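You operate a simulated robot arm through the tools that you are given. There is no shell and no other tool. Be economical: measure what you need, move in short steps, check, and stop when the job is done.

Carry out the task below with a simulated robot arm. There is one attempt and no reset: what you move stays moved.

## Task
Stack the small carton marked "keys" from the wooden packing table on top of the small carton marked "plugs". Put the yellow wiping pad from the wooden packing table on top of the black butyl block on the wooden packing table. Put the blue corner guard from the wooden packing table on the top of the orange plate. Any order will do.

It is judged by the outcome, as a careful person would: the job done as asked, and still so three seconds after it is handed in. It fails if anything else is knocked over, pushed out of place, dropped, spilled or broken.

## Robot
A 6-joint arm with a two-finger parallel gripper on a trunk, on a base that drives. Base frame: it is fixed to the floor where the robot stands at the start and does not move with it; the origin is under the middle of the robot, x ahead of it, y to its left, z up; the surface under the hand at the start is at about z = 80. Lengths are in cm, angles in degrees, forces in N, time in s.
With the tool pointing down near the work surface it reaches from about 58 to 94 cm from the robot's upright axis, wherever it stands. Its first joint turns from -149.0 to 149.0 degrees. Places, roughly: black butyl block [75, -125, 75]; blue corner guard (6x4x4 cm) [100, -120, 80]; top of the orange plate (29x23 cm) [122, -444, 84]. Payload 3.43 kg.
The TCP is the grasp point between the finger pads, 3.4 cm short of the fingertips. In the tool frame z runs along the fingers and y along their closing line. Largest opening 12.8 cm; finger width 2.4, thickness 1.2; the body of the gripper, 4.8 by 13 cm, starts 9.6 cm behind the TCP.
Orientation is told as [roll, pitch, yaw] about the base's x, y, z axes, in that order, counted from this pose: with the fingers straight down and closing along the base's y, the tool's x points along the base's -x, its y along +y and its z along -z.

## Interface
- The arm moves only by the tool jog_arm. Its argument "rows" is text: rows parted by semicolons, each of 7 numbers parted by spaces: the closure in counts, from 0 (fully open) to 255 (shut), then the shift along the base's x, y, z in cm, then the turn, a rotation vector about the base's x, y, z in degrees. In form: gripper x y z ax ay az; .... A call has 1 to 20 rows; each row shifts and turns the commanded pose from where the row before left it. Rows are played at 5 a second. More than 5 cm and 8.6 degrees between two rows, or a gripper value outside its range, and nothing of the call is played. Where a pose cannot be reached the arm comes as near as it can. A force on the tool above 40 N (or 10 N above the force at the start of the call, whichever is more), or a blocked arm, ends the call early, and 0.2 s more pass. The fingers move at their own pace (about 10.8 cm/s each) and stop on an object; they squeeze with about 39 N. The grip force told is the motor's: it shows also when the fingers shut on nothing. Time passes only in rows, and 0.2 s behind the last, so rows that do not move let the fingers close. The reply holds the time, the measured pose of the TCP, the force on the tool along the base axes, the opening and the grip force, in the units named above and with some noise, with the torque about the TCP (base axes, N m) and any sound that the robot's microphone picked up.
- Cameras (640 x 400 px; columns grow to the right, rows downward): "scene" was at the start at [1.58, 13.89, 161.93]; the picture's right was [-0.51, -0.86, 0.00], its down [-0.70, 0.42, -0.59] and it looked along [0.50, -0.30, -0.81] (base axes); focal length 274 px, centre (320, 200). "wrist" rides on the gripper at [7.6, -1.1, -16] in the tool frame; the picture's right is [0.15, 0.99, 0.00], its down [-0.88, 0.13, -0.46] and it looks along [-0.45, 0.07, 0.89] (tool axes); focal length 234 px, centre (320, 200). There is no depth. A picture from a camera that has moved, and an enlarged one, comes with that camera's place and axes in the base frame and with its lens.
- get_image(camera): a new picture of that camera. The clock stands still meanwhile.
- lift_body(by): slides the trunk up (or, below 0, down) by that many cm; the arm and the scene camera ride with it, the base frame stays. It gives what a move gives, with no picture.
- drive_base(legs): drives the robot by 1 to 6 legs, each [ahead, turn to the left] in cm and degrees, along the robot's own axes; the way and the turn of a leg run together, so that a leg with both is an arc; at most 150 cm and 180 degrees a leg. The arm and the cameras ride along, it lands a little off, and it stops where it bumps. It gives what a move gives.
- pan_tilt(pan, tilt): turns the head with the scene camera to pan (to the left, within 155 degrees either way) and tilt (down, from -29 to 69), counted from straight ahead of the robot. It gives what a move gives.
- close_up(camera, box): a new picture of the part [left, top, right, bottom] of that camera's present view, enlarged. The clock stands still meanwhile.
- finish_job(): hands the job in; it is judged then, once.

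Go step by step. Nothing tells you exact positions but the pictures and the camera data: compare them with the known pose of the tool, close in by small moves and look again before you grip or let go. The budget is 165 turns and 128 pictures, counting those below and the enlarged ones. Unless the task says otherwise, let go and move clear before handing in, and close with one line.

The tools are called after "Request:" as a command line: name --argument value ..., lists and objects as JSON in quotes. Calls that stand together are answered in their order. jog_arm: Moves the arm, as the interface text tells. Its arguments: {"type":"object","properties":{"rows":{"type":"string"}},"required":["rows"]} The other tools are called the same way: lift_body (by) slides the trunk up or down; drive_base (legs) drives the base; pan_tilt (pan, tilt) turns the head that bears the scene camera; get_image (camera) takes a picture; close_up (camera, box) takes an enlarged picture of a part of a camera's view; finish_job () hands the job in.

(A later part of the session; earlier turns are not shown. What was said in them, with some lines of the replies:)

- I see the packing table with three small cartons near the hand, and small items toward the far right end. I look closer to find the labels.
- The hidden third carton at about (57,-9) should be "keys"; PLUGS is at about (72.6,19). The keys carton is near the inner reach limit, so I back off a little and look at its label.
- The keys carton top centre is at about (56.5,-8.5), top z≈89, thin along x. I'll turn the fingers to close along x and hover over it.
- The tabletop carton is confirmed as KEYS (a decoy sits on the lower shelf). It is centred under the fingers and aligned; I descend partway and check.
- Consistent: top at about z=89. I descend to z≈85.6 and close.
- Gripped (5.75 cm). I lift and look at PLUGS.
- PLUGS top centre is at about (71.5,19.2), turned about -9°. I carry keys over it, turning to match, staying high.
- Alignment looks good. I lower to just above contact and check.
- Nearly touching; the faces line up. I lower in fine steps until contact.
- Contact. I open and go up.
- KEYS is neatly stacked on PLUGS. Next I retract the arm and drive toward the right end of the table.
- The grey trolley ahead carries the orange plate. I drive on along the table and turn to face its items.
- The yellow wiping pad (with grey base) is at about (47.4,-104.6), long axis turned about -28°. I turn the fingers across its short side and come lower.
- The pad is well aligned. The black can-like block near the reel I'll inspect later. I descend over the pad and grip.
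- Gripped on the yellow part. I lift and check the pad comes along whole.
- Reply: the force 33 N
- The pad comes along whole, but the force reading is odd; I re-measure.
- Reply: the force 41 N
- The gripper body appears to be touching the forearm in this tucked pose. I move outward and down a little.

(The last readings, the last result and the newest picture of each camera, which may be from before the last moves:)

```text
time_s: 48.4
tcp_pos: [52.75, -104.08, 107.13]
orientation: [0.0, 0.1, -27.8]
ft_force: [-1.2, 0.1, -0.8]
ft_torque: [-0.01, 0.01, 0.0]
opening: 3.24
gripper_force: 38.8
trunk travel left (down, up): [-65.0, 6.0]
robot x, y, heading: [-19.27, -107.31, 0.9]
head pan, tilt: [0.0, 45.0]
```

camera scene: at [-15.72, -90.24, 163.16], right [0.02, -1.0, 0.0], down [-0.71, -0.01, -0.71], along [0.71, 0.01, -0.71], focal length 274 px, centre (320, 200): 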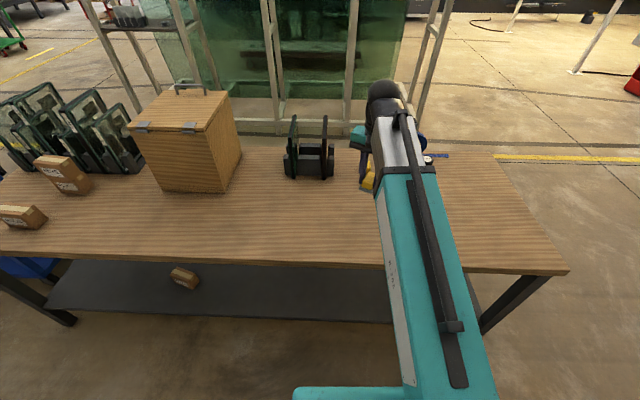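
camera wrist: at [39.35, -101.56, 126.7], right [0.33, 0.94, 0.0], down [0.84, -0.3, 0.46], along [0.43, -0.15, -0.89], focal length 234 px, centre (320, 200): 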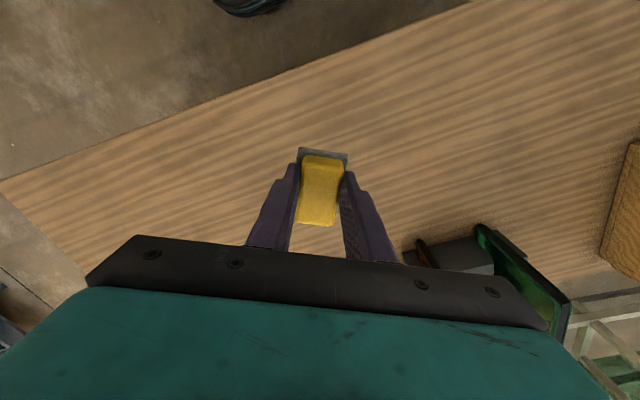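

Contact is gone. I'll approach the black block from the free right end of the table: drive around to roughly (90,-235) facing +y.

Request:
drive_base --legs '[[0, -90], [128, 0], [0, 90]]'

Request:
pan_tilt --pan 10 --tilt 35

Request:
get_image --camera "scene"

```text
time_s: 66.3
tcp_pos: [55.07, -233.9, 107.21]
orientation: [0.0, 0.0, -28.2]
ft_force: [-0.1, 0.7, -0.4]
ft_torque: [0.05, 0.0, -0.01]
opening: 3.26
gripper_force: 38.8
trunk travel left (down, up): [-65.0, 6.0]
robot x, y, heading: [-17.07, -233.68, 0.2]
head pan, tilt: [0.0, 45.0]
```

```text
time_s: 67.0
tcp_pos: [55.1, -233.88, 107.0]
orientation: [0.0, 0.0, -28.1]
ft_force: [-0.5, 0.0, -0.1]
ft_torque: [-0.03, 0.0, -0.01]
opening: 3.27
gripper_force: 39.4
trunk travel left (down, up): [-65.0, 6.0]
robot x, y, heading: [-16.66, -233.67, 0.2]
head pan, tilt: [10.0, 35.0]
```

```text
85 pictures are left
camera scene: at [-12.68, -214.98, 164.63], right [0.18, -0.98, 0.0], down [-0.56, -0.1, -0.82], along [0.81, 0.14, -0.57], focal length 274 px, centre (320, 200)
```

scene: 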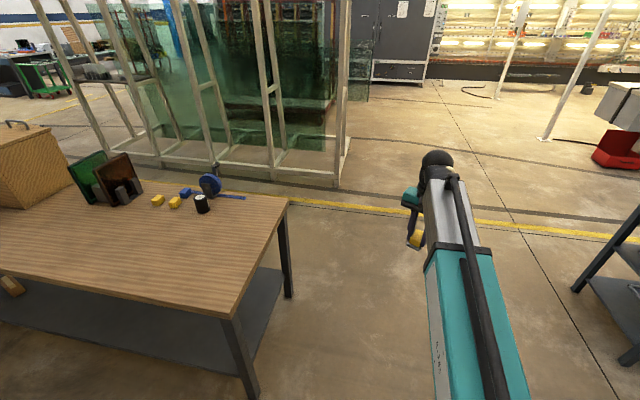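

The floor is clear. I drive ahead and turn to face the table end.

Request:
drive_base --legs '[[107, 0], [0, 90]]'

Request:
pan_tilt --pan 0 --tilt 40

Request:
get_image --camera "scene"

```text
time_s: 78.5
tcp_pos: [89.4, -161.69, 107.11]
orientation: [0.0, 0.0, 62.1]
ft_force: [1.2, -0.3, -0.5]
ft_torque: [0.01, 0.04, -0.01]
opening: 3.3
gripper_force: 38.8
trunk travel left (down, up): [-65.0, 6.0]
robot x, y, heading: [86.46, -233.47, 89.8]
head pan, tilt: [10.0, 35.0]
```

```text
time_s: 79.2
tcp_pos: [89.35, -161.63, 107.3]
orientation: [0.0, 0.0, 62.0]
ft_force: [-0.5, 0.9, -0.9]
ft_torque: [0.02, -0.01, 0.02]
opening: 3.26
gripper_force: 39.8
trunk travel left (down, up): [-65.0, 6.0]
robot x, y, heading: [86.56, -233.56, 89.8]
head pan, tilt: [0.0, 40.0]
```

```text
84 pictures are left
camera scene: at [69.3, -229.14, 163.89], right [1.0, 0.0, 0.0], down [0.0, -0.64, -0.77], along [0.0, 0.77, -0.64], focal length 274 px, centre (320, 200)
```

scene: 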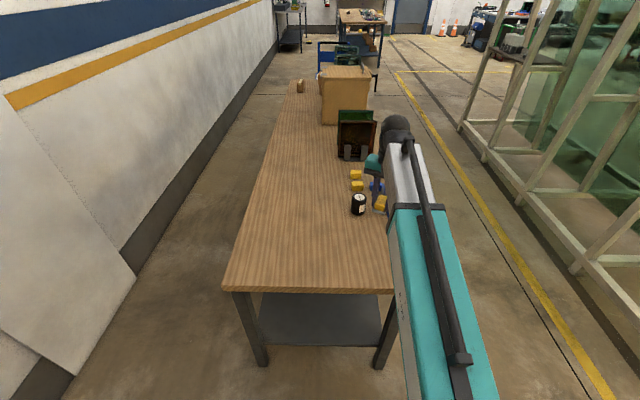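

Request:
close_up --camera "scene" --box '[340, 160, 400, 225]'

Request:
get_image --camera "wrist"

```text
6.15 times, centred on (370, 192) of scene
camera zoom: at [69.3, -229.14, 163.89], right [1.0, 0.0, 0.0], down [0.0, -0.64, -0.77], along [0.0, 0.77, -0.64], focal length 1685 px, centre (12, 246)
```

zoom: 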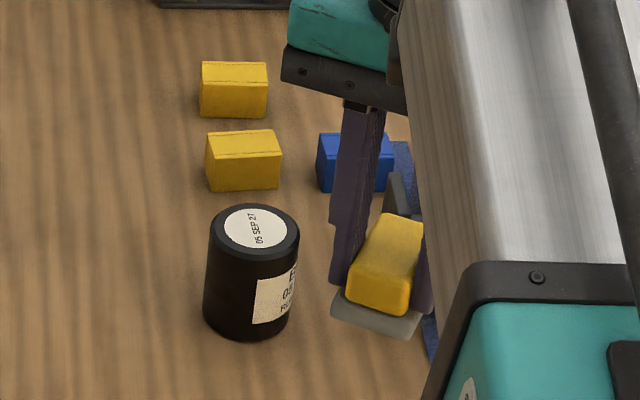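

```text
82 pictures are left
camera wrist: at [86.63, -168.9, 123.2], right [-0.94, 0.33, 0.0], down [0.3, 0.84, 0.46], along [0.15, 0.43, -0.89], focal length 234 px, centre (320, 200)
```

wrist: 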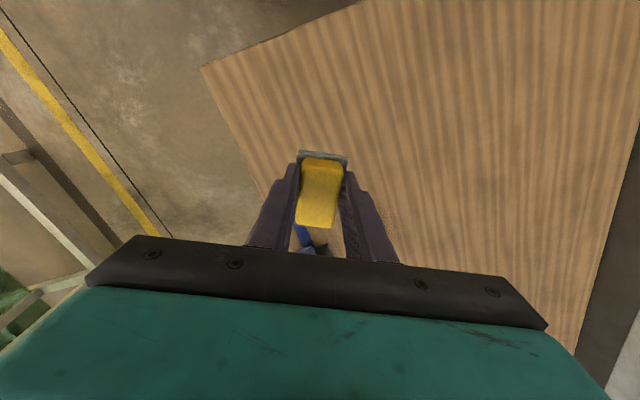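

The black item carries a white label (reads like "…05… Bu…"); at about (86.5,-136), top z≈88, 6.5 cm across. I drive closer and read the label.

Request:
drive_base --legs '[[25, 0]]'

Request:
jog_arm --rows "255 2.5 4 0 0 0 0;255 2.5 0 0 0 0 0;255 2.5 0 0 0 0 0;255 2.5 0 0 0 0 0;255 2.5 0 0 0 0 0;255 0 0 0 0 0 0"

Request:
get_image --camera "scene"

Request:
get_image --camera "wrist"

```text
time_s: 81.2
tcp_pos: [89.4, -136.6, 107.11]
orientation: [0.0, 0.0, 62.2]
ft_force: [0.4, -0.6, -0.8]
ft_torque: [0.0, 0.04, -0.01]
opening: 3.26
gripper_force: 38.9
trunk travel left (down, up): [-65.0, 6.0]
robot x, y, heading: [86.31, -208.85, 90.0]
head pan, tilt: [0.0, 40.0]
```

```text
time_s: 82.6
tcp_pos: [102.11, -132.82, 107.15]
orientation: [-0.1, 0.0, 62.2]
ft_force: [0.9, 0.1, 0.4]
ft_torque: [-0.02, 0.03, 0.0]
opening: 3.27
gripper_force: 39.0
trunk travel left (down, up): [-65.0, 6.0]
robot x, y, heading: [86.02, -208.27, 89.8]
head pan, tilt: [0.0, 40.0]
```

```text
81 pictures are left
camera scene: at [69.39, -204.31, 163.89], right [1.0, 0.0, 0.0], down [0.0, -0.64, -0.77], along [0.0, 0.77, -0.64], focal length 274 px, centre (320, 200)
```

scene: 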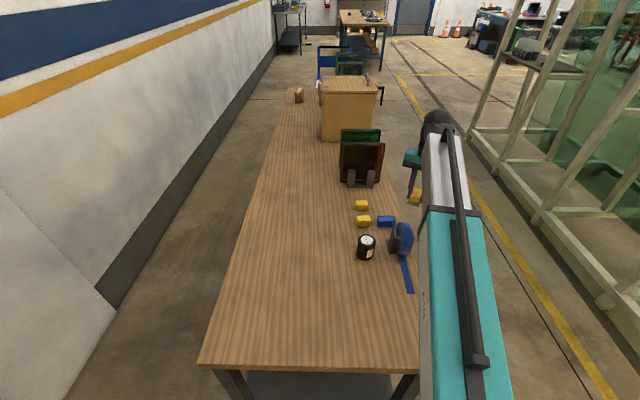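

```text
80 pictures are left
camera wrist: at [99.29, -140.08, 123.16], right [-0.94, 0.33, 0.0], down [0.3, 0.84, 0.46], along [0.15, 0.43, -0.89], focal length 234 px, centre (320, 200)
```

wrist: 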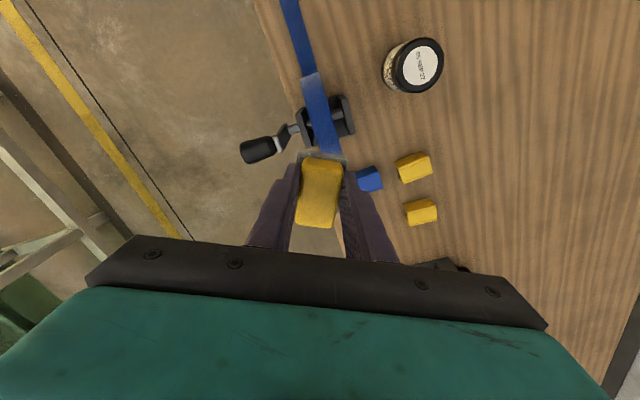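

Request:
close_up --camera "wrist" --box '[370, 25, 460, 105]'

Request:
close_up --camera "scene" --box '[340, 190, 430, 300]'

```text
5.00 times, centred on (415, 65) of wrist
camera zoom: at [99.29, -140.08, 123.16], right [-0.94, 0.33, 0.0], down [0.3, 0.84, 0.46], along [0.15, 0.43, -0.89], focal length 1171 px, centre (-155, 875)
```

zoom: 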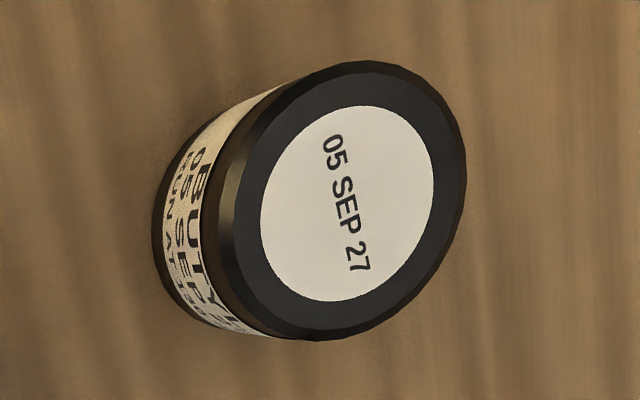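

```text
3.64 times, centred on (385, 245) of scene
camera zoom: at [69.39, -204.31, 163.89], right [1.0, 0.0, 0.0], down [0.0, -0.64, -0.77], along [0.0, 0.77, -0.64], focal length 996 px, centre (84, 36)
```

zoom: 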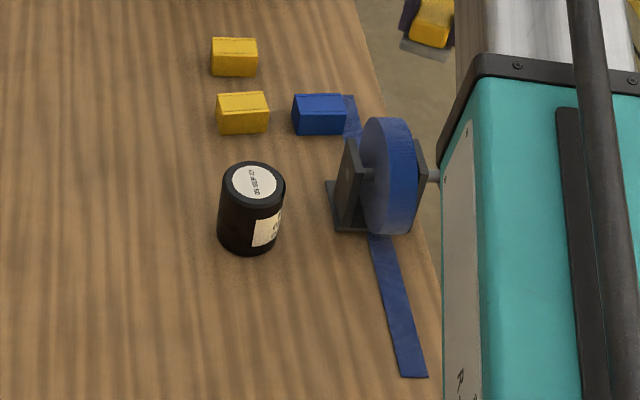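

The label reads "BUTYL" — this is the butyl block. I move the pad over it at about (86.4,-137.2).

Request:
jog_arm --rows "255 -4 -1 0 0 0 0;255 -4 -1 0 0 0 0;255 -4 -1.2 0 0 0 0;255 -3.7 -1.2 0 0 0 0;255 0 0 -4 0 0 0;255 0 0 0 0 0 0"

Request:
get_image --camera "wrist"

Request:
close_up --camera "scene" --box '[320, 180, 420, 270]'

```text
time_s: 84.0
tcp_pos: [86.3, -137.09, 103.27]
orientation: [0.0, -0.1, 62.2]
ft_force: [-0.5, 0.3, -0.1]
ft_torque: [-0.02, 0.01, 0.01]
opening: 3.24
gripper_force: 38.4
trunk travel left (down, up): [-65.0, 6.0]
robot x, y, heading: [86.16, -208.55, 90.0]
head pan, tilt: [0.0, 40.0]
```

```text
77 pictures are left
camera wrist: at [83.48, -144.49, 119.22], right [-0.94, 0.33, 0.0], down [0.3, 0.84, 0.46], along [0.15, 0.43, -0.89], focal length 234 px, centre (320, 200)
```

wrist: 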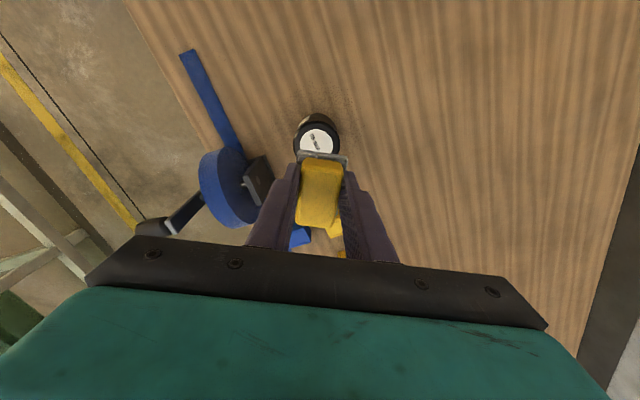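

```text
4.44 times, centred on (370, 225) of scene
camera zoom: at [69.4, -204.33, 163.89], right [1.0, 0.0, 0.0], down [0.0, -0.64, -0.77], along [0.0, 0.77, -0.64], focal length 1217 px, centre (98, 89)
```

zoom: 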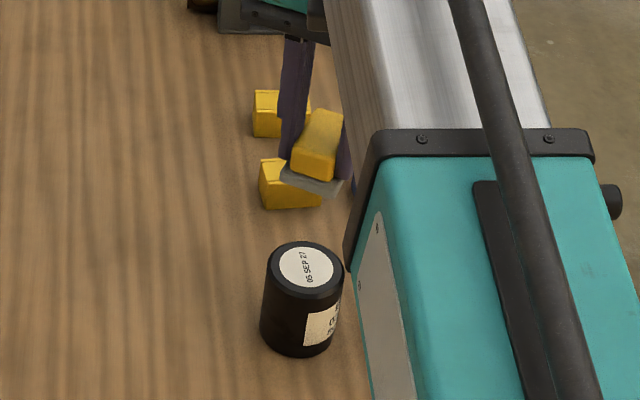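

Request:
jog_arm --rows "255 -0.2 -0.7 -3 0 0 0;255 0 0 -3 0 0 0;255 0 0 -1.8 0 0 0;255 0 0 0 0 0 0"

Request:
close_up --camera "wrist" --box '[220, 80, 420, 260]'

Request:
close_up --camera "scene" --box '[320, 200, 420, 270]'

```text
time_s: 85.0
tcp_pos: [86.13, -137.95, 95.37]
orientation: [-0.1, 0.0, 62.2]
ft_force: [1.0, -0.1, 0.1]
ft_torque: [0.03, 0.01, 0.01]
opening: 3.25
gripper_force: 39.3
trunk travel left (down, up): [-65.0, 6.0]
robot x, y, heading: [86.65, -208.79, 90.2]
head pan, tilt: [0.0, 40.0]
```

```text
2.22 times, centred on (320, 170) of wrist
camera zoom: at [83.3, -145.18, 111.36], right [-0.94, 0.33, 0.0], down [0.3, 0.84, 0.46], along [0.15, 0.43, -0.89], focal length 520 px, centre (320, 267)
```

zoom: 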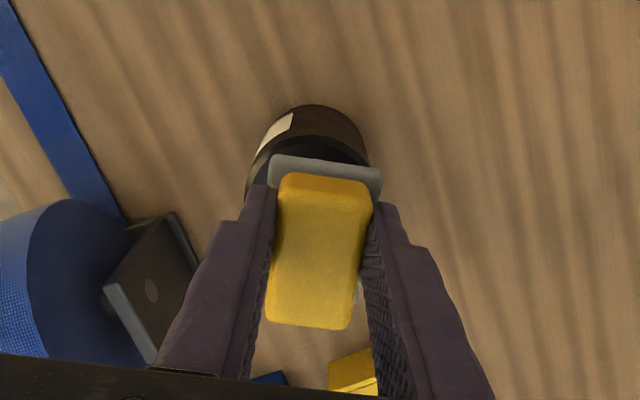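

```text
5.71 times, centred on (370, 235) of scene
camera zoom: at [69.38, -204.32, 163.89], right [1.0, 0.0, 0.0], down [0.0, -0.64, -0.77], along [0.0, 0.77, -0.64], focal length 1565 px, centre (34, 0)
```

zoom: 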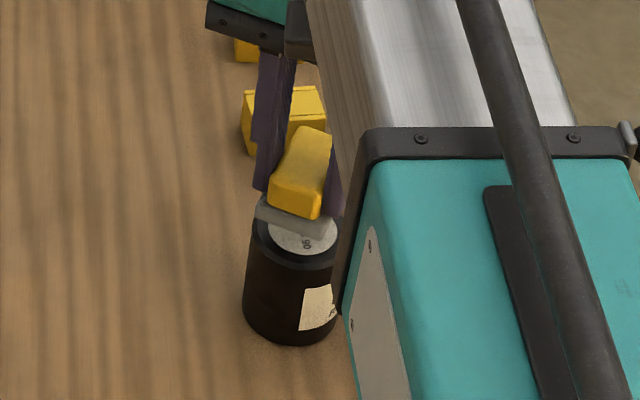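

Nearly centred; I shift by (0.2,-0.4) and lower in fine steps to contact.

Request:
jog_arm --rows "255 0.2 -0.4 0 0 0 0;255 0 0 -1 0 0 0;255 0 0 -0.6 0 0 0;255 0 0 -0.4 0 0 0;255 0 0 -0.3 0 0 0;255 0 0 0 0 0 0"

Request:
close_up --camera "scene" --box '[340, 210, 400, 265]'

Request:
close_up --camera "wrist" --box '[220, 80, 420, 260]'

```text
time_s: 86.4
tcp_pos: [86.37, -138.1, 93.04]
orientation: [0.0, 0.0, 62.3]
ft_force: [0.3, 0.3, -0.1]
ft_torque: [0.03, 0.02, 0.01]
opening: 3.3
gripper_force: 38.9
trunk travel left (down, up): [-65.0, 6.0]
robot x, y, heading: [86.29, -208.37, 90.2]
head pan, tilt: [0.0, 40.0]
```

```text
7.27 times, centred on (370, 238) of scene
camera zoom: at [69.38, -204.32, 163.89], right [1.0, 0.0, 0.0], down [0.0, -0.64, -0.77], along [0.0, 0.77, -0.64], focal length 1991 px, centre (-44, -73)
```

zoom: 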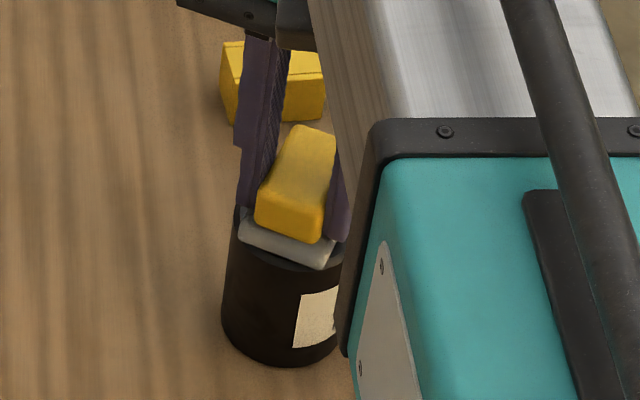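

```text
2.22 times, centred on (320, 170) of wrist
camera zoom: at [83.55, -145.52, 109.11], right [-0.94, 0.33, 0.0], down [0.3, 0.84, 0.46], along [0.15, 0.43, -0.89], focal length 520 px, centre (320, 267)
```

zoom: 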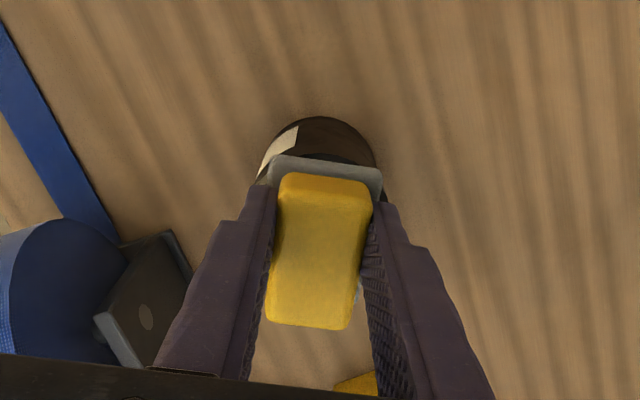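

Request:
jog_arm --rows "255 0 0 -0.2 0 0 0;255 0 0 -0.2 0 0 0;255 0 0 0 0 0 0"

```text
time_s: 87.2
tcp_pos: [86.23, -138.17, 92.76]
orientation: [0.0, -0.2, 62.1]
ft_force: [1.1, 2.1, 10.2]
ft_torque: [0.14, -0.06, 0.03]
opening: 3.26
gripper_force: 39.1
trunk travel left (down, up): [-65.0, 6.0]
robot x, y, heading: [86.8, -208.54, 89.8]
head pan, tilt: [0.0, 40.0]
```

Contact at 10 N. I release and rise.

Request:
jog_arm --rows "255 0 0 0.1 0 0 0;170 0 0 0 0 0 0;120 0 0 0 0 0 0;120 0 0 0 0 0 0;120 0 0 2 0 0 0;120 0 0 3 0 0 0;100 0 0 4 0 0 0;60 0 0 4 0 0 0;0 0 0 4 0 0 0;0 0 0 0 0 0 0"

Request:
get_image --camera "wrist"

Request:
close_up --camera "scene" --box '[340, 190, 420, 270]'

```text
time_s: 89.4
tcp_pos: [86.3, -138.31, 109.84]
orientation: [0.0, 0.0, 62.2]
ft_force: [0.5, -0.2, -0.7]
ft_torque: [0.02, -0.01, 0.0]
opening: 12.81
gripper_force: 0.1
trunk travel left (down, up): [-65.0, 6.0]
robot x, y, heading: [86.51, -208.23, 89.7]
head pan, tilt: [0.0, 40.0]
```

```text
71 pictures are left
camera wrist: at [83.53, -145.58, 125.89], right [-0.94, 0.33, 0.0], down [0.3, 0.84, 0.46], along [0.15, 0.43, -0.89], focal length 234 px, centre (320, 200)
```

wrist: 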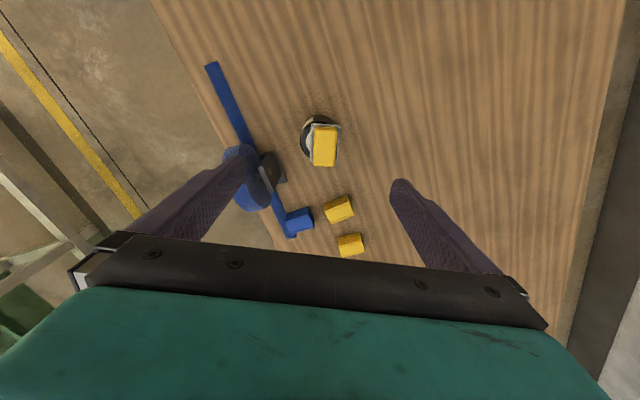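

```text
5.00 times, centred on (380, 230) of scene
camera zoom: at [69.38, -204.32, 163.89], right [1.0, 0.0, 0.0], down [0.0, -0.64, -0.77], along [0.0, 0.77, -0.64], focal length 1369 px, centre (20, 50)
```

zoom: 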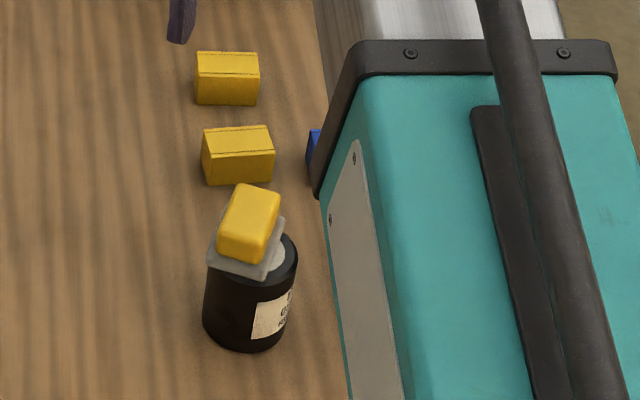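

Request:
close_up --camera "wrist" --box '[270, 90, 370, 190]'

Request:
close_up --camera "wrist" --box '[220, 140, 380, 260]'

```text
4.00 times, centred on (320, 140) of wrist
camera zoom: at [83.53, -145.58, 125.89], right [-0.94, 0.33, 0.0], down [0.3, 0.84, 0.46], along [0.15, 0.43, -0.89], focal length 937 px, centre (320, 440)
```

zoom: 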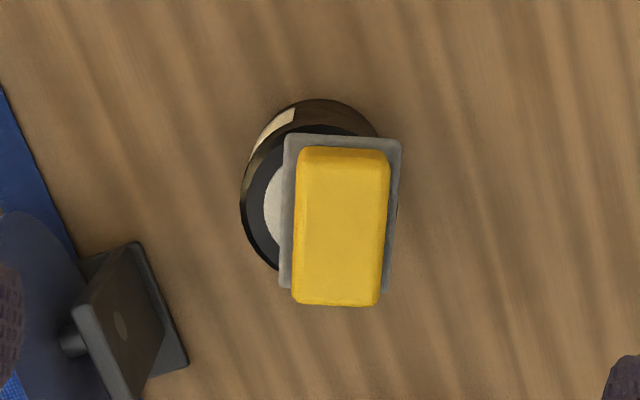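

```text
3.33 times, centred on (300, 200) of wrist
camera zoom: at [83.53, -145.58, 125.89], right [-0.94, 0.33, 0.0], down [0.3, 0.84, 0.46], along [0.15, 0.43, -0.89], focal length 781 px, centre (387, 200)
```

zoom: 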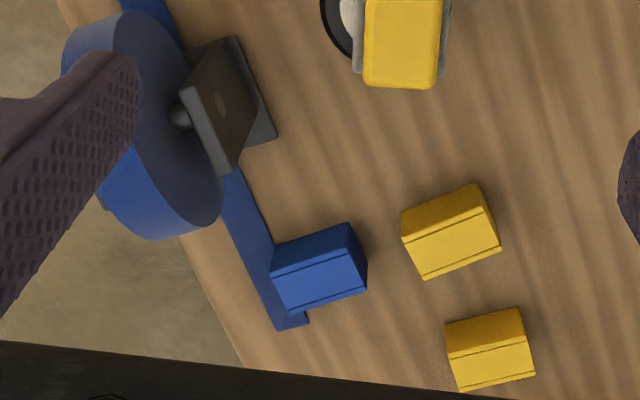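

The pad rests on the butyl block, slightly off-centre but stable. Next the blue guard at about (96.6,-121.5): I turn the fingers to close along y and hover over it.

Request:
jog_arm --rows "0 1.1 1.9 0 0 0 -7.9;0 1.1 1.9 0 0 0 -7.9;0 1.1 1.9 0 0 0 -7.9;0 1.1 1.9 0 0 0 -7.9;0 1.1 1.9 0 0 0 -7.9;0 1.1 1.9 0 0 0 -7.9;0 1.1 1.9 0 0 0 -7.9;0 1.1 1.9 0 0 0 -7.9;0 1.1 1.9 0 0 0 -7.9;0 0 0 0 0 0 0"

Request:
get_image --camera "wrist"

Request:
get_image --camera "scene"

```text
time_s: 91.6
tcp_pos: [96.18, -121.11, 109.82]
orientation: [-0.1, -0.1, -9.0]
ft_force: [-0.3, 0.5, 0.1]
ft_torque: [-0.01, -0.02, 0.02]
opening: 12.79
gripper_force: 0.1
trunk travel left (down, up): [-65.0, 6.0]
robot x, y, heading: [86.48, -208.3, 89.8]
head pan, tilt: [0.0, 40.0]
```

```text
67 pictures are left
camera wrist: at [88.32, -121.13, 125.78], right [0.01, 1.0, 0.0], down [0.89, -0.01, 0.46], along [0.46, -0.01, -0.89], focal length 234 px, centre (320, 200)
```

wrist: 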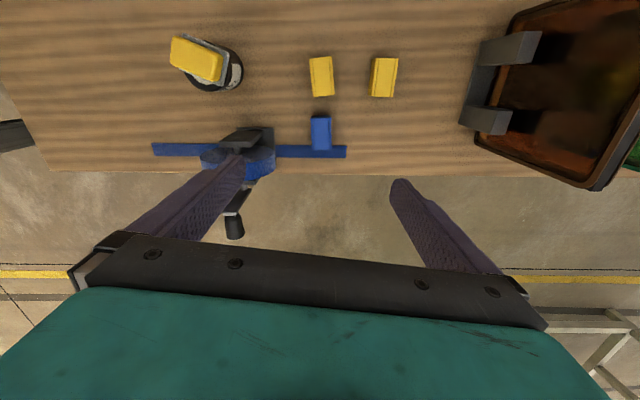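

```text
66 pictures are left
camera scene: at [69.38, -204.33, 163.89], right [1.0, 0.0, 0.0], down [0.0, -0.64, -0.77], along [0.0, 0.77, -0.64], focal length 274 px, centre (320, 200)
```

scene: 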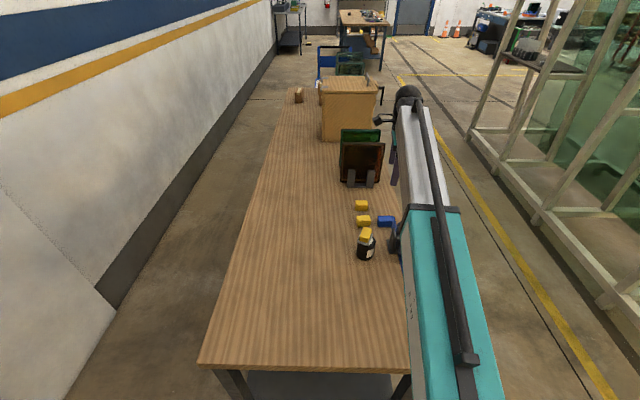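

Request:
close_up --camera "wrist" --box '[220, 80, 380, 180]'

Request:
close_up --camera "wrist" --box '[160, 25, 260, 105]'

```text
4.00 times, centred on (300, 130) of wrist
camera zoom: at [88.32, -121.13, 125.78], right [0.01, 1.0, 0.0], down [0.89, -0.01, 0.46], along [0.46, -0.01, -0.89], focal length 937 px, centre (400, 480)
```

zoom: 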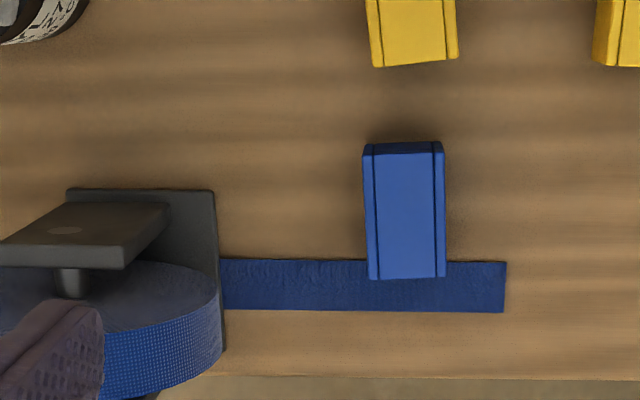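

```text
5.00 times, centred on (210, 65) of wrist
camera zoom: at [88.32, -121.13, 125.78], right [0.01, 1.0, 0.0], down [0.89, -0.01, 0.46], along [0.46, -0.01, -0.89], focal length 1171 px, centre (870, 875)
```

zoom: 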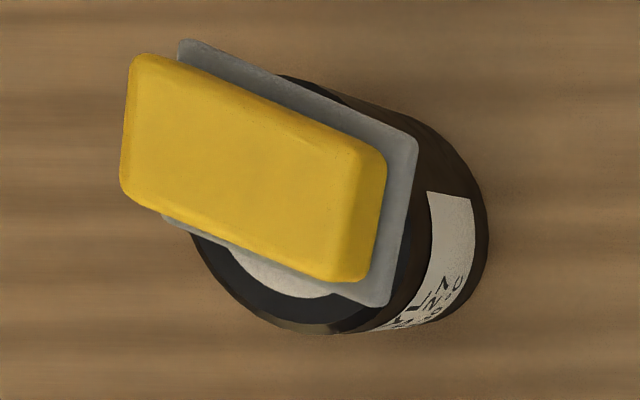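

The guard lies along x, centred about (97,-121.15), abutting the tape strip. I square the fingers, narrow the opening and descend partway.

Request:
jog_arm --rows "90 0.4 0 0 0 0 4.5;100 0.4 0 0 0 0 4.5;100 0 0 -4.5 0 0 0;100 0 0 -4.5 0 0 0;100 0 0 -4.5 0 0 0;100 0 0 -3.5 0 0 0;100 0 0 0 0 0 0"

Request:
close_up --camera "wrist" --box '[220, 80, 420, 240]'

Request:
close_up --camera "scene" --box '[340, 180, 440, 270]'

```text
time_s: 93.2
tcp_pos: [97.11, -121.02, 92.78]
orientation: [0.0, 0.0, 0.2]
ft_force: [-0.2, 0.3, -0.3]
ft_torque: [0.01, 0.04, -0.01]
opening: 7.8
gripper_force: 0.1
trunk travel left (down, up): [-65.0, 6.0]
robot x, y, heading: [86.56, -208.5, 90.2]
head pan, tilt: [0.0, 40.0]
```

```text
2.50 times, centred on (320, 160) of wrist
camera zoom: at [89.28, -122.35, 108.8], right [-0.15, 0.99, 0.0], down [0.88, 0.13, 0.46], along [0.45, 0.07, -0.89], focal length 585 px, centre (320, 300)
```

zoom: 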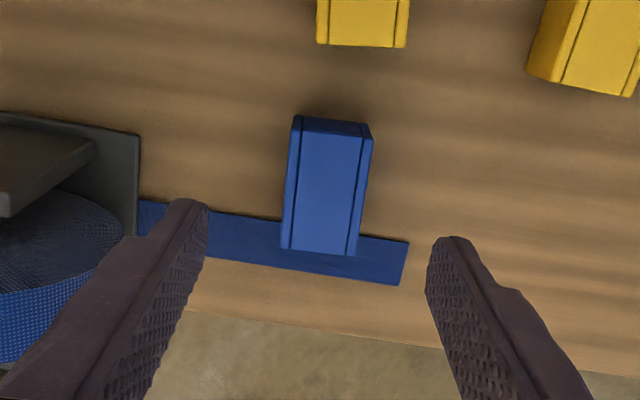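

```text
4.44 times, centred on (390, 225) of scene
camera zoom: at [69.38, -204.33, 163.89], right [1.0, 0.0, 0.0], down [0.0, -0.64, -0.77], along [0.0, 0.77, -0.64], focal length 1217 px, centre (9, 89)
```

zoom: 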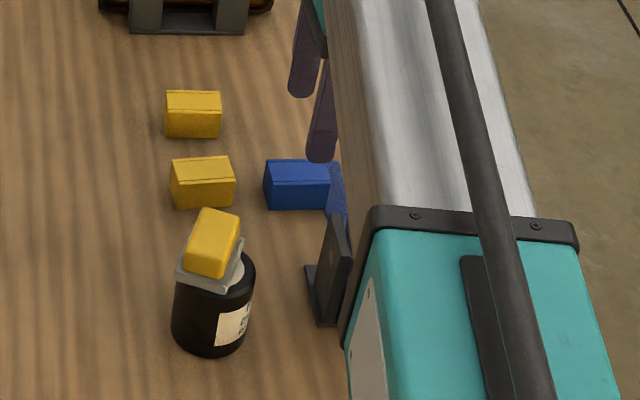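

Centred. I go down and grip.

Request:
jog_arm --rows "100 -0.4 0.1 -3 0 0 0;100 0 0 -3 0 0 0;100 0 0 -2.4 0 0 0;100 0 0 0 0 0 0;255 0 0 0 0 0 0;255 0 0 0 0 0 0;255 0 0 0 0 0 0;255 0 0 0 0 0 0"

Request:
close_up --camera "wrist" --box '[220, 80, 420, 240]'

```text
time_s: 95.0
tcp_pos: [96.66, -120.91, 84.28]
orientation: [0.0, 0.0, 0.2]
ft_force: [-0.2, 0.3, -0.6]
ft_torque: [0.01, 0.03, 0.01]
opening: 3.44
gripper_force: 38.6
trunk travel left (down, up): [-65.0, 6.0]
robot x, y, heading: [86.24, -208.3, 90.1]
head pan, tilt: [0.0, 40.0]
```

```text
2.50 times, centred on (320, 160) of wrist
camera zoom: at [88.86, -122.21, 100.37], right [-0.15, 0.99, 0.0], down [0.88, 0.13, 0.46], along [0.45, 0.07, -0.89], focal length 585 px, centre (320, 300)
```

zoom: 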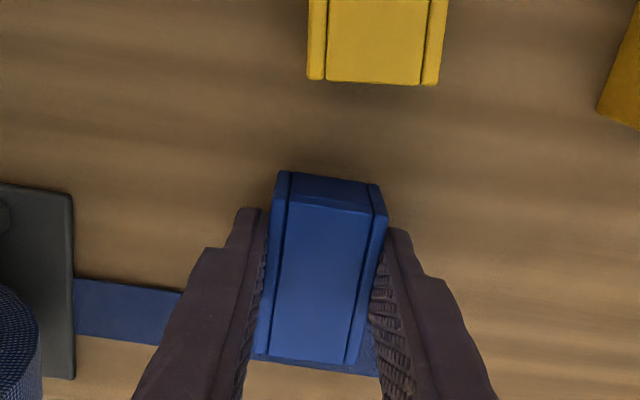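

Gripped (3.4 cm). I lift straight up.

Request:
jog_arm --rows "255 0 0 1 0 0 0;255 0 0 2 0 0 0;255 0 0 4 0 0 0;255 0 0 4.5 0 0 0;255 0 0 4.5 0 0 0;255 0 0 4.5 0 0 0;255 0 0 4.5 0 0 0;255 0 0 0 0 0 0"

Request:
get_image --camera "wrist"

Request:
get_image --camera "scene"

```text
time_s: 96.8
tcp_pos: [96.51, -121.09, 109.33]
orientation: [0.0, 0.1, 0.1]
ft_force: [0.0, 0.2, 0.1]
ft_torque: [0.01, 0.01, -0.01]
opening: 3.46
gripper_force: 38.7
trunk travel left (down, up): [-65.0, 6.0]
robot x, y, heading: [86.32, -208.46, 90.0]
head pan, tilt: [0.0, 40.0]
```

```text
60 pictures are left
camera wrist: at [88.8, -122.22, 125.34], right [-0.15, 0.99, 0.0], down [0.88, 0.13, 0.46], along [0.45, 0.07, -0.89], focal length 234 px, centre (320, 200)
```

wrist: 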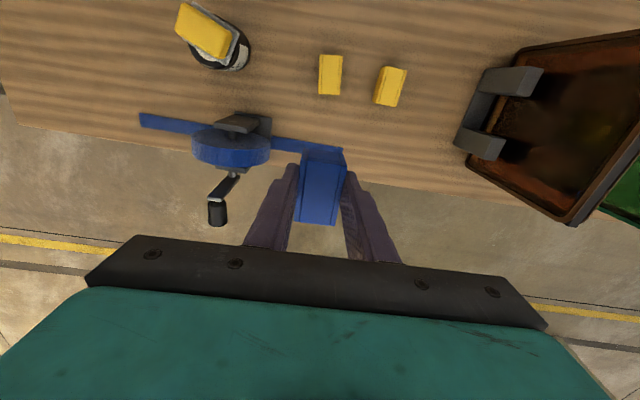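

```text
59 pictures are left
camera scene: at [69.39, -204.3, 163.89], right [1.0, 0.0, 0.0], down [0.0, -0.64, -0.77], along [0.0, 0.77, -0.64], focal length 274 px, centre (320, 200)
```

scene: 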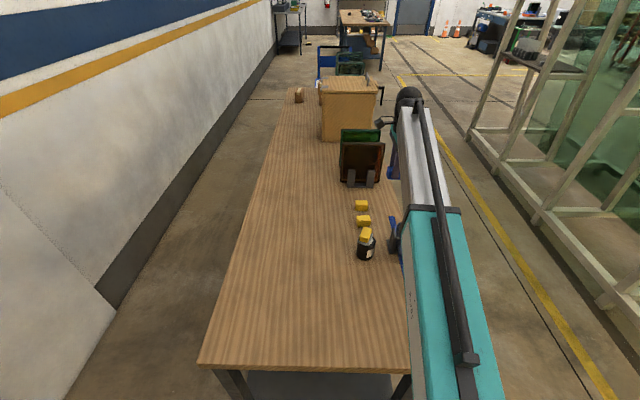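

The guard is held. I back away from the table, retract the arm somewhat, and turn toward the trolley.

Request:
drive_base --legs '[[-35, 0]]'

Request:
jog_arm --rows "255 -2 -4 0 0 0 0;255 -2 -4 0 0 0 0;255 -2 -4 0 0 0 0;255 -2 -3 0 0 0 0;255 0 0 0 0 0 0"

Request:
drive_base --legs '[[0, -90], [0, -90]]'

Request:
pan_tilt --pan 0 --tilt 30

Request:
get_image --camera "scene"

```text
time_s: 99.3
tcp_pos: [96.82, -155.9, 109.33]
orientation: [0.0, 0.1, -0.1]
ft_force: [0.1, 0.3, -0.6]
ft_torque: [0.02, 0.05, 0.0]
opening: 3.46
gripper_force: 39.0
trunk travel left (down, up): [-65.0, 6.0]
robot x, y, heading: [86.52, -243.53, 89.6]
head pan, tilt: [0.0, 40.0]
```

```text
time_s: 100.5
tcp_pos: [88.7, -170.77, 109.22]
orientation: [-0.1, 0.0, 0.0]
ft_force: [-0.3, 0.7, 0.2]
ft_torque: [-0.03, 0.02, -0.02]
opening: 3.45
gripper_force: 39.3
trunk travel left (down, up): [-65.0, 6.0]
robot x, y, heading: [86.5, -242.87, 89.9]
head pan, tilt: [0.0, 40.0]
```

```text
time_s: 111.4
tcp_pos: [84.85, -315.72, 109.22]
orientation: [0.0, 0.0, -179.5]
ft_force: [-0.9, -0.6, 0.3]
ft_torque: [0.03, -0.05, 0.0]
opening: 3.44
gripper_force: 39.6
trunk travel left (down, up): [-65.0, 6.0]
robot x, y, heading: [81.43, -243.15, -89.0]
head pan, tilt: [0.0, 40.0]
```

```text
time_s: 112.1
tcp_pos: [84.66, -315.71, 109.27]
orientation: [0.2, 0.0, -179.6]
ft_force: [0.6, 0.3, 0.7]
ft_torque: [0.02, -0.02, 0.0]
opening: 3.46
gripper_force: 38.5
trunk travel left (down, up): [-65.0, 6.0]
robot x, y, heading: [81.77, -243.01, -89.4]
head pan, tilt: [0.0, 30.0]
```

```text
58 pictures are left
camera scene: at [98.27, -247.33, 165.44], right [-1.0, -0.01, 0.0], down [-0.01, 0.5, -0.87], along [0.01, -0.87, -0.5], focal length 274 px, centre (320, 200)
```

scene: 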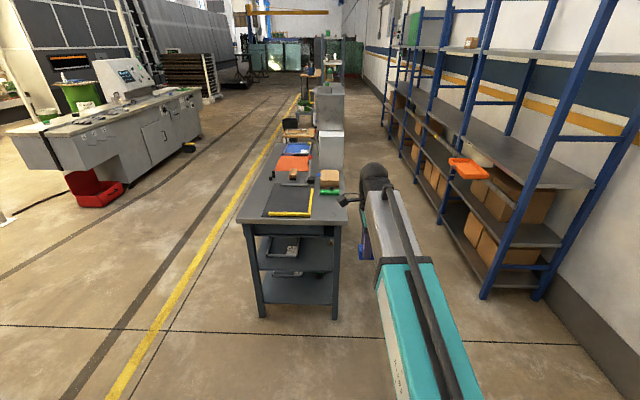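

Request:
close_up --camera "scene" --box '[225, 120, 375, 230]'

Request:
close_up --camera "scene" --box '[430, 130, 520, 200]'

```text
3.64 times, centred on (300, 175) of scene
camera zoom: at [98.27, -247.33, 165.44], right [-1.0, -0.01, 0.0], down [-0.01, 0.5, -0.87], along [0.01, -0.87, -0.5], focal length 996 px, centre (393, 291)
```

zoom: 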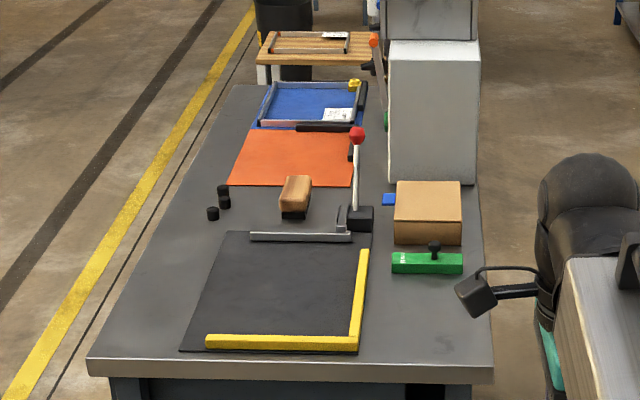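

```text
5.71 times, centred on (475, 165) of scene
camera zoom: at [98.27, -247.33, 165.44], right [-1.0, -0.01, 0.0], down [-0.01, 0.5, -0.87], along [0.01, -0.87, -0.5], focal length 1565 px, centre (-566, 400)
```

zoom: 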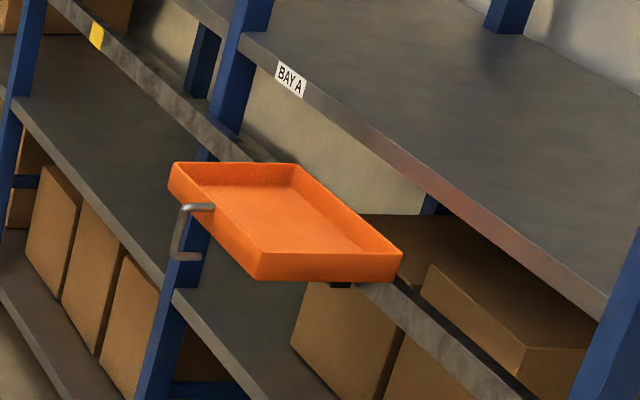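

The orange plate is on the bench at about (122,-446), z≈84. I'll come to it from its open +x side via (200,-300), then down the aisle.

Request:
drive_base --legs '[[0, 63.5], [131, 0], [0, -64]]'

Request:
get_image --camera "scene"

```text
time_s: 127.2
tcp_pos: [200.52, -373.53, 109.27]
orientation: [-0.1, 0.0, 179.0]
ft_force: [0.2, -0.2, -0.6]
ft_torque: [-0.01, 0.01, 0.01]
opening: 3.44
gripper_force: 38.9
trunk travel left (down, up): [-65.0, 6.0]
robot x, y, heading: [196.85, -301.03, -90.3]
head pan, tilt: [0.0, 30.0]
```

```text
55 pictures are left
camera scene: at [213.5, -305.41, 165.42], right [-1.0, 0.0, 0.0], down [0.0, 0.5, -0.87], along [0.0, -0.87, -0.5], focal length 274 px, centre (320, 200)
```

scene: 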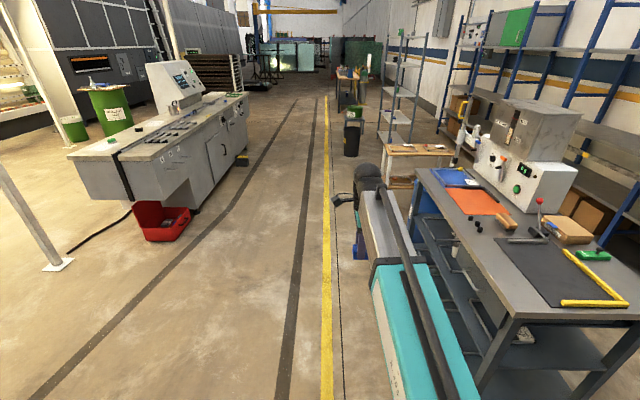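

The aisle is clear. I drive alongside the bench and turn to face it.

Request:
drive_base --legs '[[144, 0], [0, -90]]'

Request:
pan_tilt --pan 0 --tilt 45

Request:
get_image --camera "scene"

Request:
get_image --camera "wrist"

```text
time_s: 140.6
tcp_pos: [123.65, -447.32, 109.3]
orientation: [0.0, 0.1, 88.7]
ft_force: [-0.4, -0.7, 0.2]
ft_torque: [0.0, 0.03, -0.01]
opening: 3.45
gripper_force: 39.0
trunk travel left (down, up): [-65.0, 6.0]
robot x, y, heading: [196.46, -441.49, 179.6]
head pan, tilt: [0.0, 30.0]
```

```text
time_s: 141.4
tcp_pos: [123.69, -447.37, 109.15]
orientation: [0.1, 0.0, 88.7]
ft_force: [0.0, -0.2, -0.5]
ft_torque: [-0.01, 0.0, -0.02]
opening: 3.44
gripper_force: 38.6
trunk travel left (down, up): [-65.0, 6.0]
robot x, y, heading: [196.43, -441.52, 179.9]
head pan, tilt: [0.0, 45.0]
```

```text
54 pictures are left
camera scene: at [192.41, -458.15, 163.17], right [0.0, 1.0, 0.0], down [0.71, 0.0, -0.71], along [-0.71, 0.0, -0.71], focal length 274 px, centre (320, 200)
```

scene: 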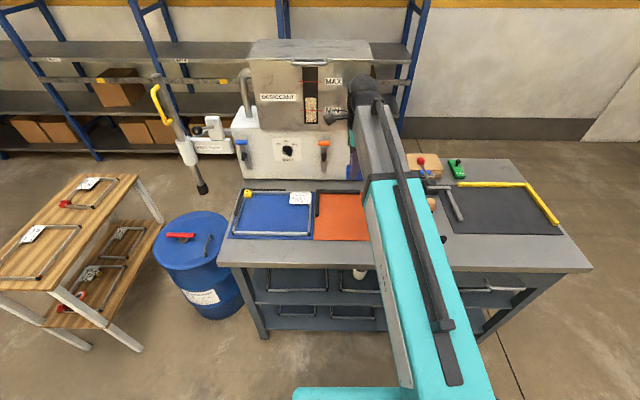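

```text
53 pictures are left
camera wrist: at [124.36, -455.02, 125.26], right [-0.99, -0.12, 0.0], down [-0.11, 0.88, 0.46], along [-0.06, 0.45, -0.89], focal length 234 px, centre (320, 200)
```

wrist: 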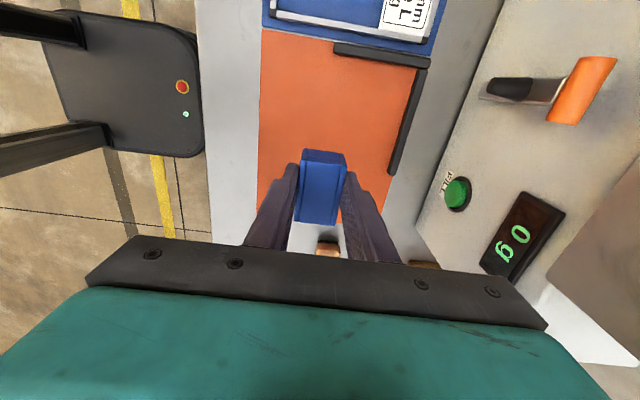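

The guard is above the orange plate. I lower it toward the plate's middle and check.

Request:
jog_arm --rows "255 -0.7 1.5 -4 0 0 0;255 -0.5 1 -4 0 0 0;255 0 0 -4 0 0 0;255 0 0 -4 0 0 0;255 0 0 -1.5 0 0 0;255 0 0 0 0 0 0"

Request:
get_image --camera "wrist"

Request:
close_up --camera "scene" --box '[290, 150, 430, 260]'

```text
time_s: 142.8
tcp_pos: [122.47, -445.03, 91.56]
orientation: [0.0, 0.0, 88.7]
ft_force: [0.4, 0.0, -0.1]
ft_torque: [0.01, -0.03, 0.01]
opening: 3.46
gripper_force: 38.4
trunk travel left (down, up): [-65.0, 6.0]
robot x, y, heading: [196.35, -441.51, 179.9]
head pan, tilt: [0.0, 45.0]
```

```text
52 pictures are left
camera wrist: at [123.13, -452.68, 107.68], right [-0.99, -0.12, 0.0], down [-0.11, 0.88, 0.46], along [-0.06, 0.45, -0.89], focal length 234 px, centre (320, 200)
```

wrist: 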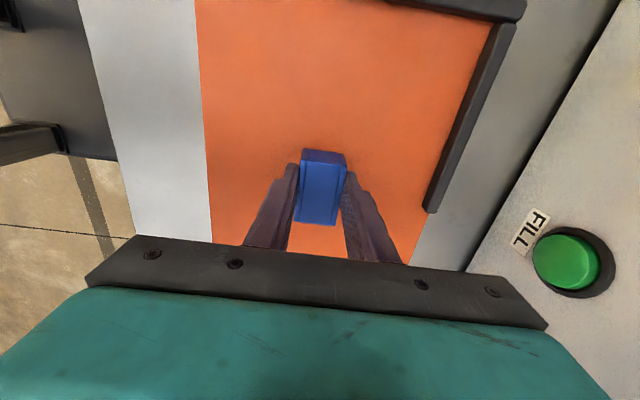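

```text
3.64 times, centred on (360, 205) of scene
camera zoom: at [192.41, -458.17, 163.16], right [0.0, 1.0, 0.0], down [0.71, 0.0, -0.71], along [-0.71, 0.0, -0.71], focal length 996 px, centre (174, 182)
```

zoom: 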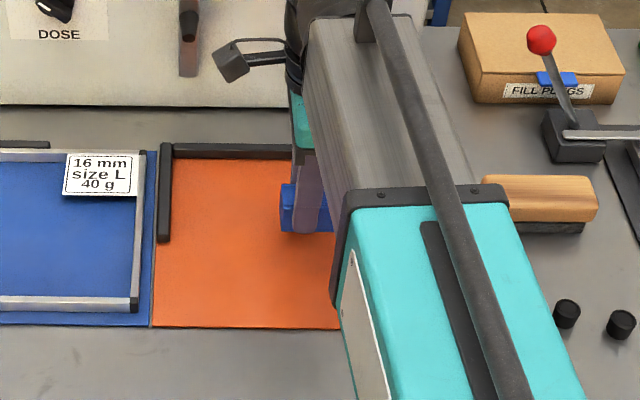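

Request:
jog_arm --rows "255 0 0 -1.2 0 0 0;255 0 0 -0.8 0 0 0;255 0 0 -0.5 0 0 0;255 0 0 -0.3 0 0 0;255 0 0 -0.2 0 0 0;255 0 0 0 0 0 0"

```text
time_s: 144.2
tcp_pos: [122.29, -444.88, 88.77]
orientation: [0.0, 0.0, 88.7]
ft_force: [0.0, -0.3, 0.7]
ft_torque: [0.0, 0.0, 0.03]
opening: 3.44
gripper_force: 39.3
trunk travel left (down, up): [-65.0, 6.0]
robot x, y, heading: [196.39, -441.26, 179.8]
head pan, tilt: [0.0, 45.0]
```

Request:
jog_arm --rows "255 0 0 -0.2 0 0 0;255 0 0 -0.2 0 0 0;255 0 0 -0.2 0 0 0;255 0 0 0 0 0 0"

```text
time_s: 145.2
tcp_pos: [122.42, -444.79, 88.3]
orientation: [0.3, -0.1, 88.7]
ft_force: [-5.7, -0.9, 28.7]
ft_torque: [-0.01, 0.13, -0.02]
opening: 3.47
gripper_force: 38.9
trunk travel left (down, up): [-65.0, 6.0]
robot x, y, heading: [196.12, -440.67, 179.8]
head pan, tilt: [0.0, 45.0]
```

Contact on the plate. I ease up slightly, release and rise.

Request:
jog_arm --rows "255 0 0 0.2 0 0 0;255 0 0 0 0 0 0;150 0 0 0 0 0 0;110 0 0 0 0 0 0;110 0 0 0 0 0 0;110 0 0 3 0 0 0;110 0 0 4 0 0 0;60 0 0 4 0 0 0;0 0 0 4 0 0 0;0 0 0 4 0 0 0;0 0 0 0 0 0 0"

Request:
get_image --camera "wrist"

Request:
get_image --camera "scene"

```text
time_s: 147.6
tcp_pos: [122.24, -444.96, 107.31]
orientation: [0.1, 0.0, 88.7]
ft_force: [-0.1, 0.7, -1.0]
ft_torque: [0.02, 0.02, 0.0]
opening: 12.78
gripper_force: 0.1
trunk travel left (down, up): [-65.0, 6.0]
robot x, y, heading: [196.04, -441.46, 179.9]
head pan, tilt: [0.0, 45.0]
```

```text
50 pictures are left
camera wrist: at [123.05, -452.57, 123.34], right [-0.99, -0.12, 0.0], down [-0.11, 0.88, 0.46], along [-0.06, 0.45, -0.89], focal length 234 px, centre (320, 200)
```

wrist: 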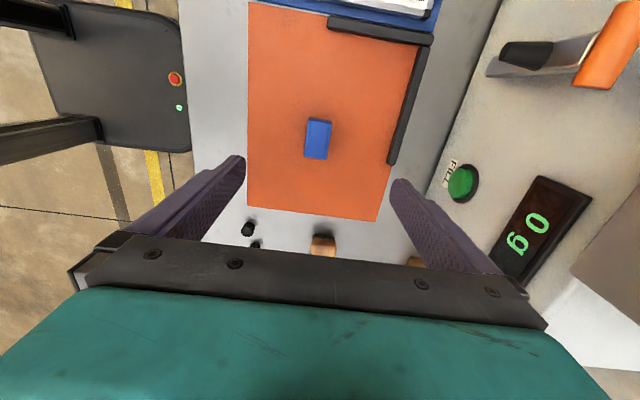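

```text
49 pictures are left
camera scene: at [192.41, -458.17, 163.16], right [0.0, 1.0, 0.0], down [0.71, 0.0, -0.71], along [-0.71, 0.0, -0.71], focal length 274 px, centre (320, 200)
```

scene: 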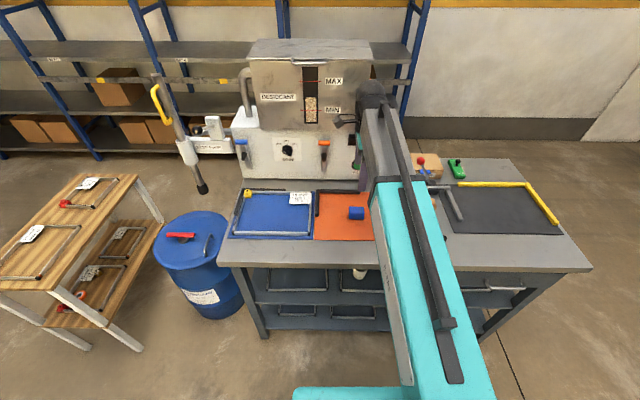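

The guard sits on the plate. I take a last look back at the packing table.

Request:
pan_tilt --pan -70 --tilt 15

Request:
close_up --camera "scene" --box '[240, 130, 400, 250]'

```text
time_s: 149.0
tcp_pos: [122.38, -444.84, 107.29]
orientation: [-0.1, 0.0, 88.8]
ft_force: [0.2, -0.2, -0.1]
ft_torque: [0.0, -0.03, 0.01]
opening: 12.8
gripper_force: 0.0
trunk travel left (down, up): [-65.0, 6.0]
robot x, y, heading: [196.46, -441.36, 179.6]
head pan, tilt: [-70.0, 15.0]
```

```text
3.33 times, centred on (320, 190) of scene
camera zoom: at [197.37, -449.41, 167.84], right [0.94, 0.34, 0.0], down [0.09, -0.24, -0.97], along [-0.33, 0.91, -0.26], focal length 913 px, centre (320, 233)
```

zoom: 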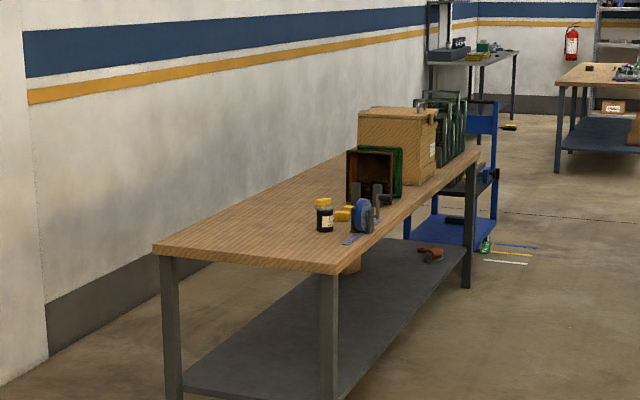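

The pad is still on the butyl block and nothing else looks disturbed. The gripper is clear, so I hand in.

Request:
finish_job

```text
The job is handed in.
```

All three moves are done and handed in: the "keys" carton is stacked on "plugs", the yellow wiping pad is on the black butyl block (slightly off-centre but stable), and the blue corner guard is on the orange plate.
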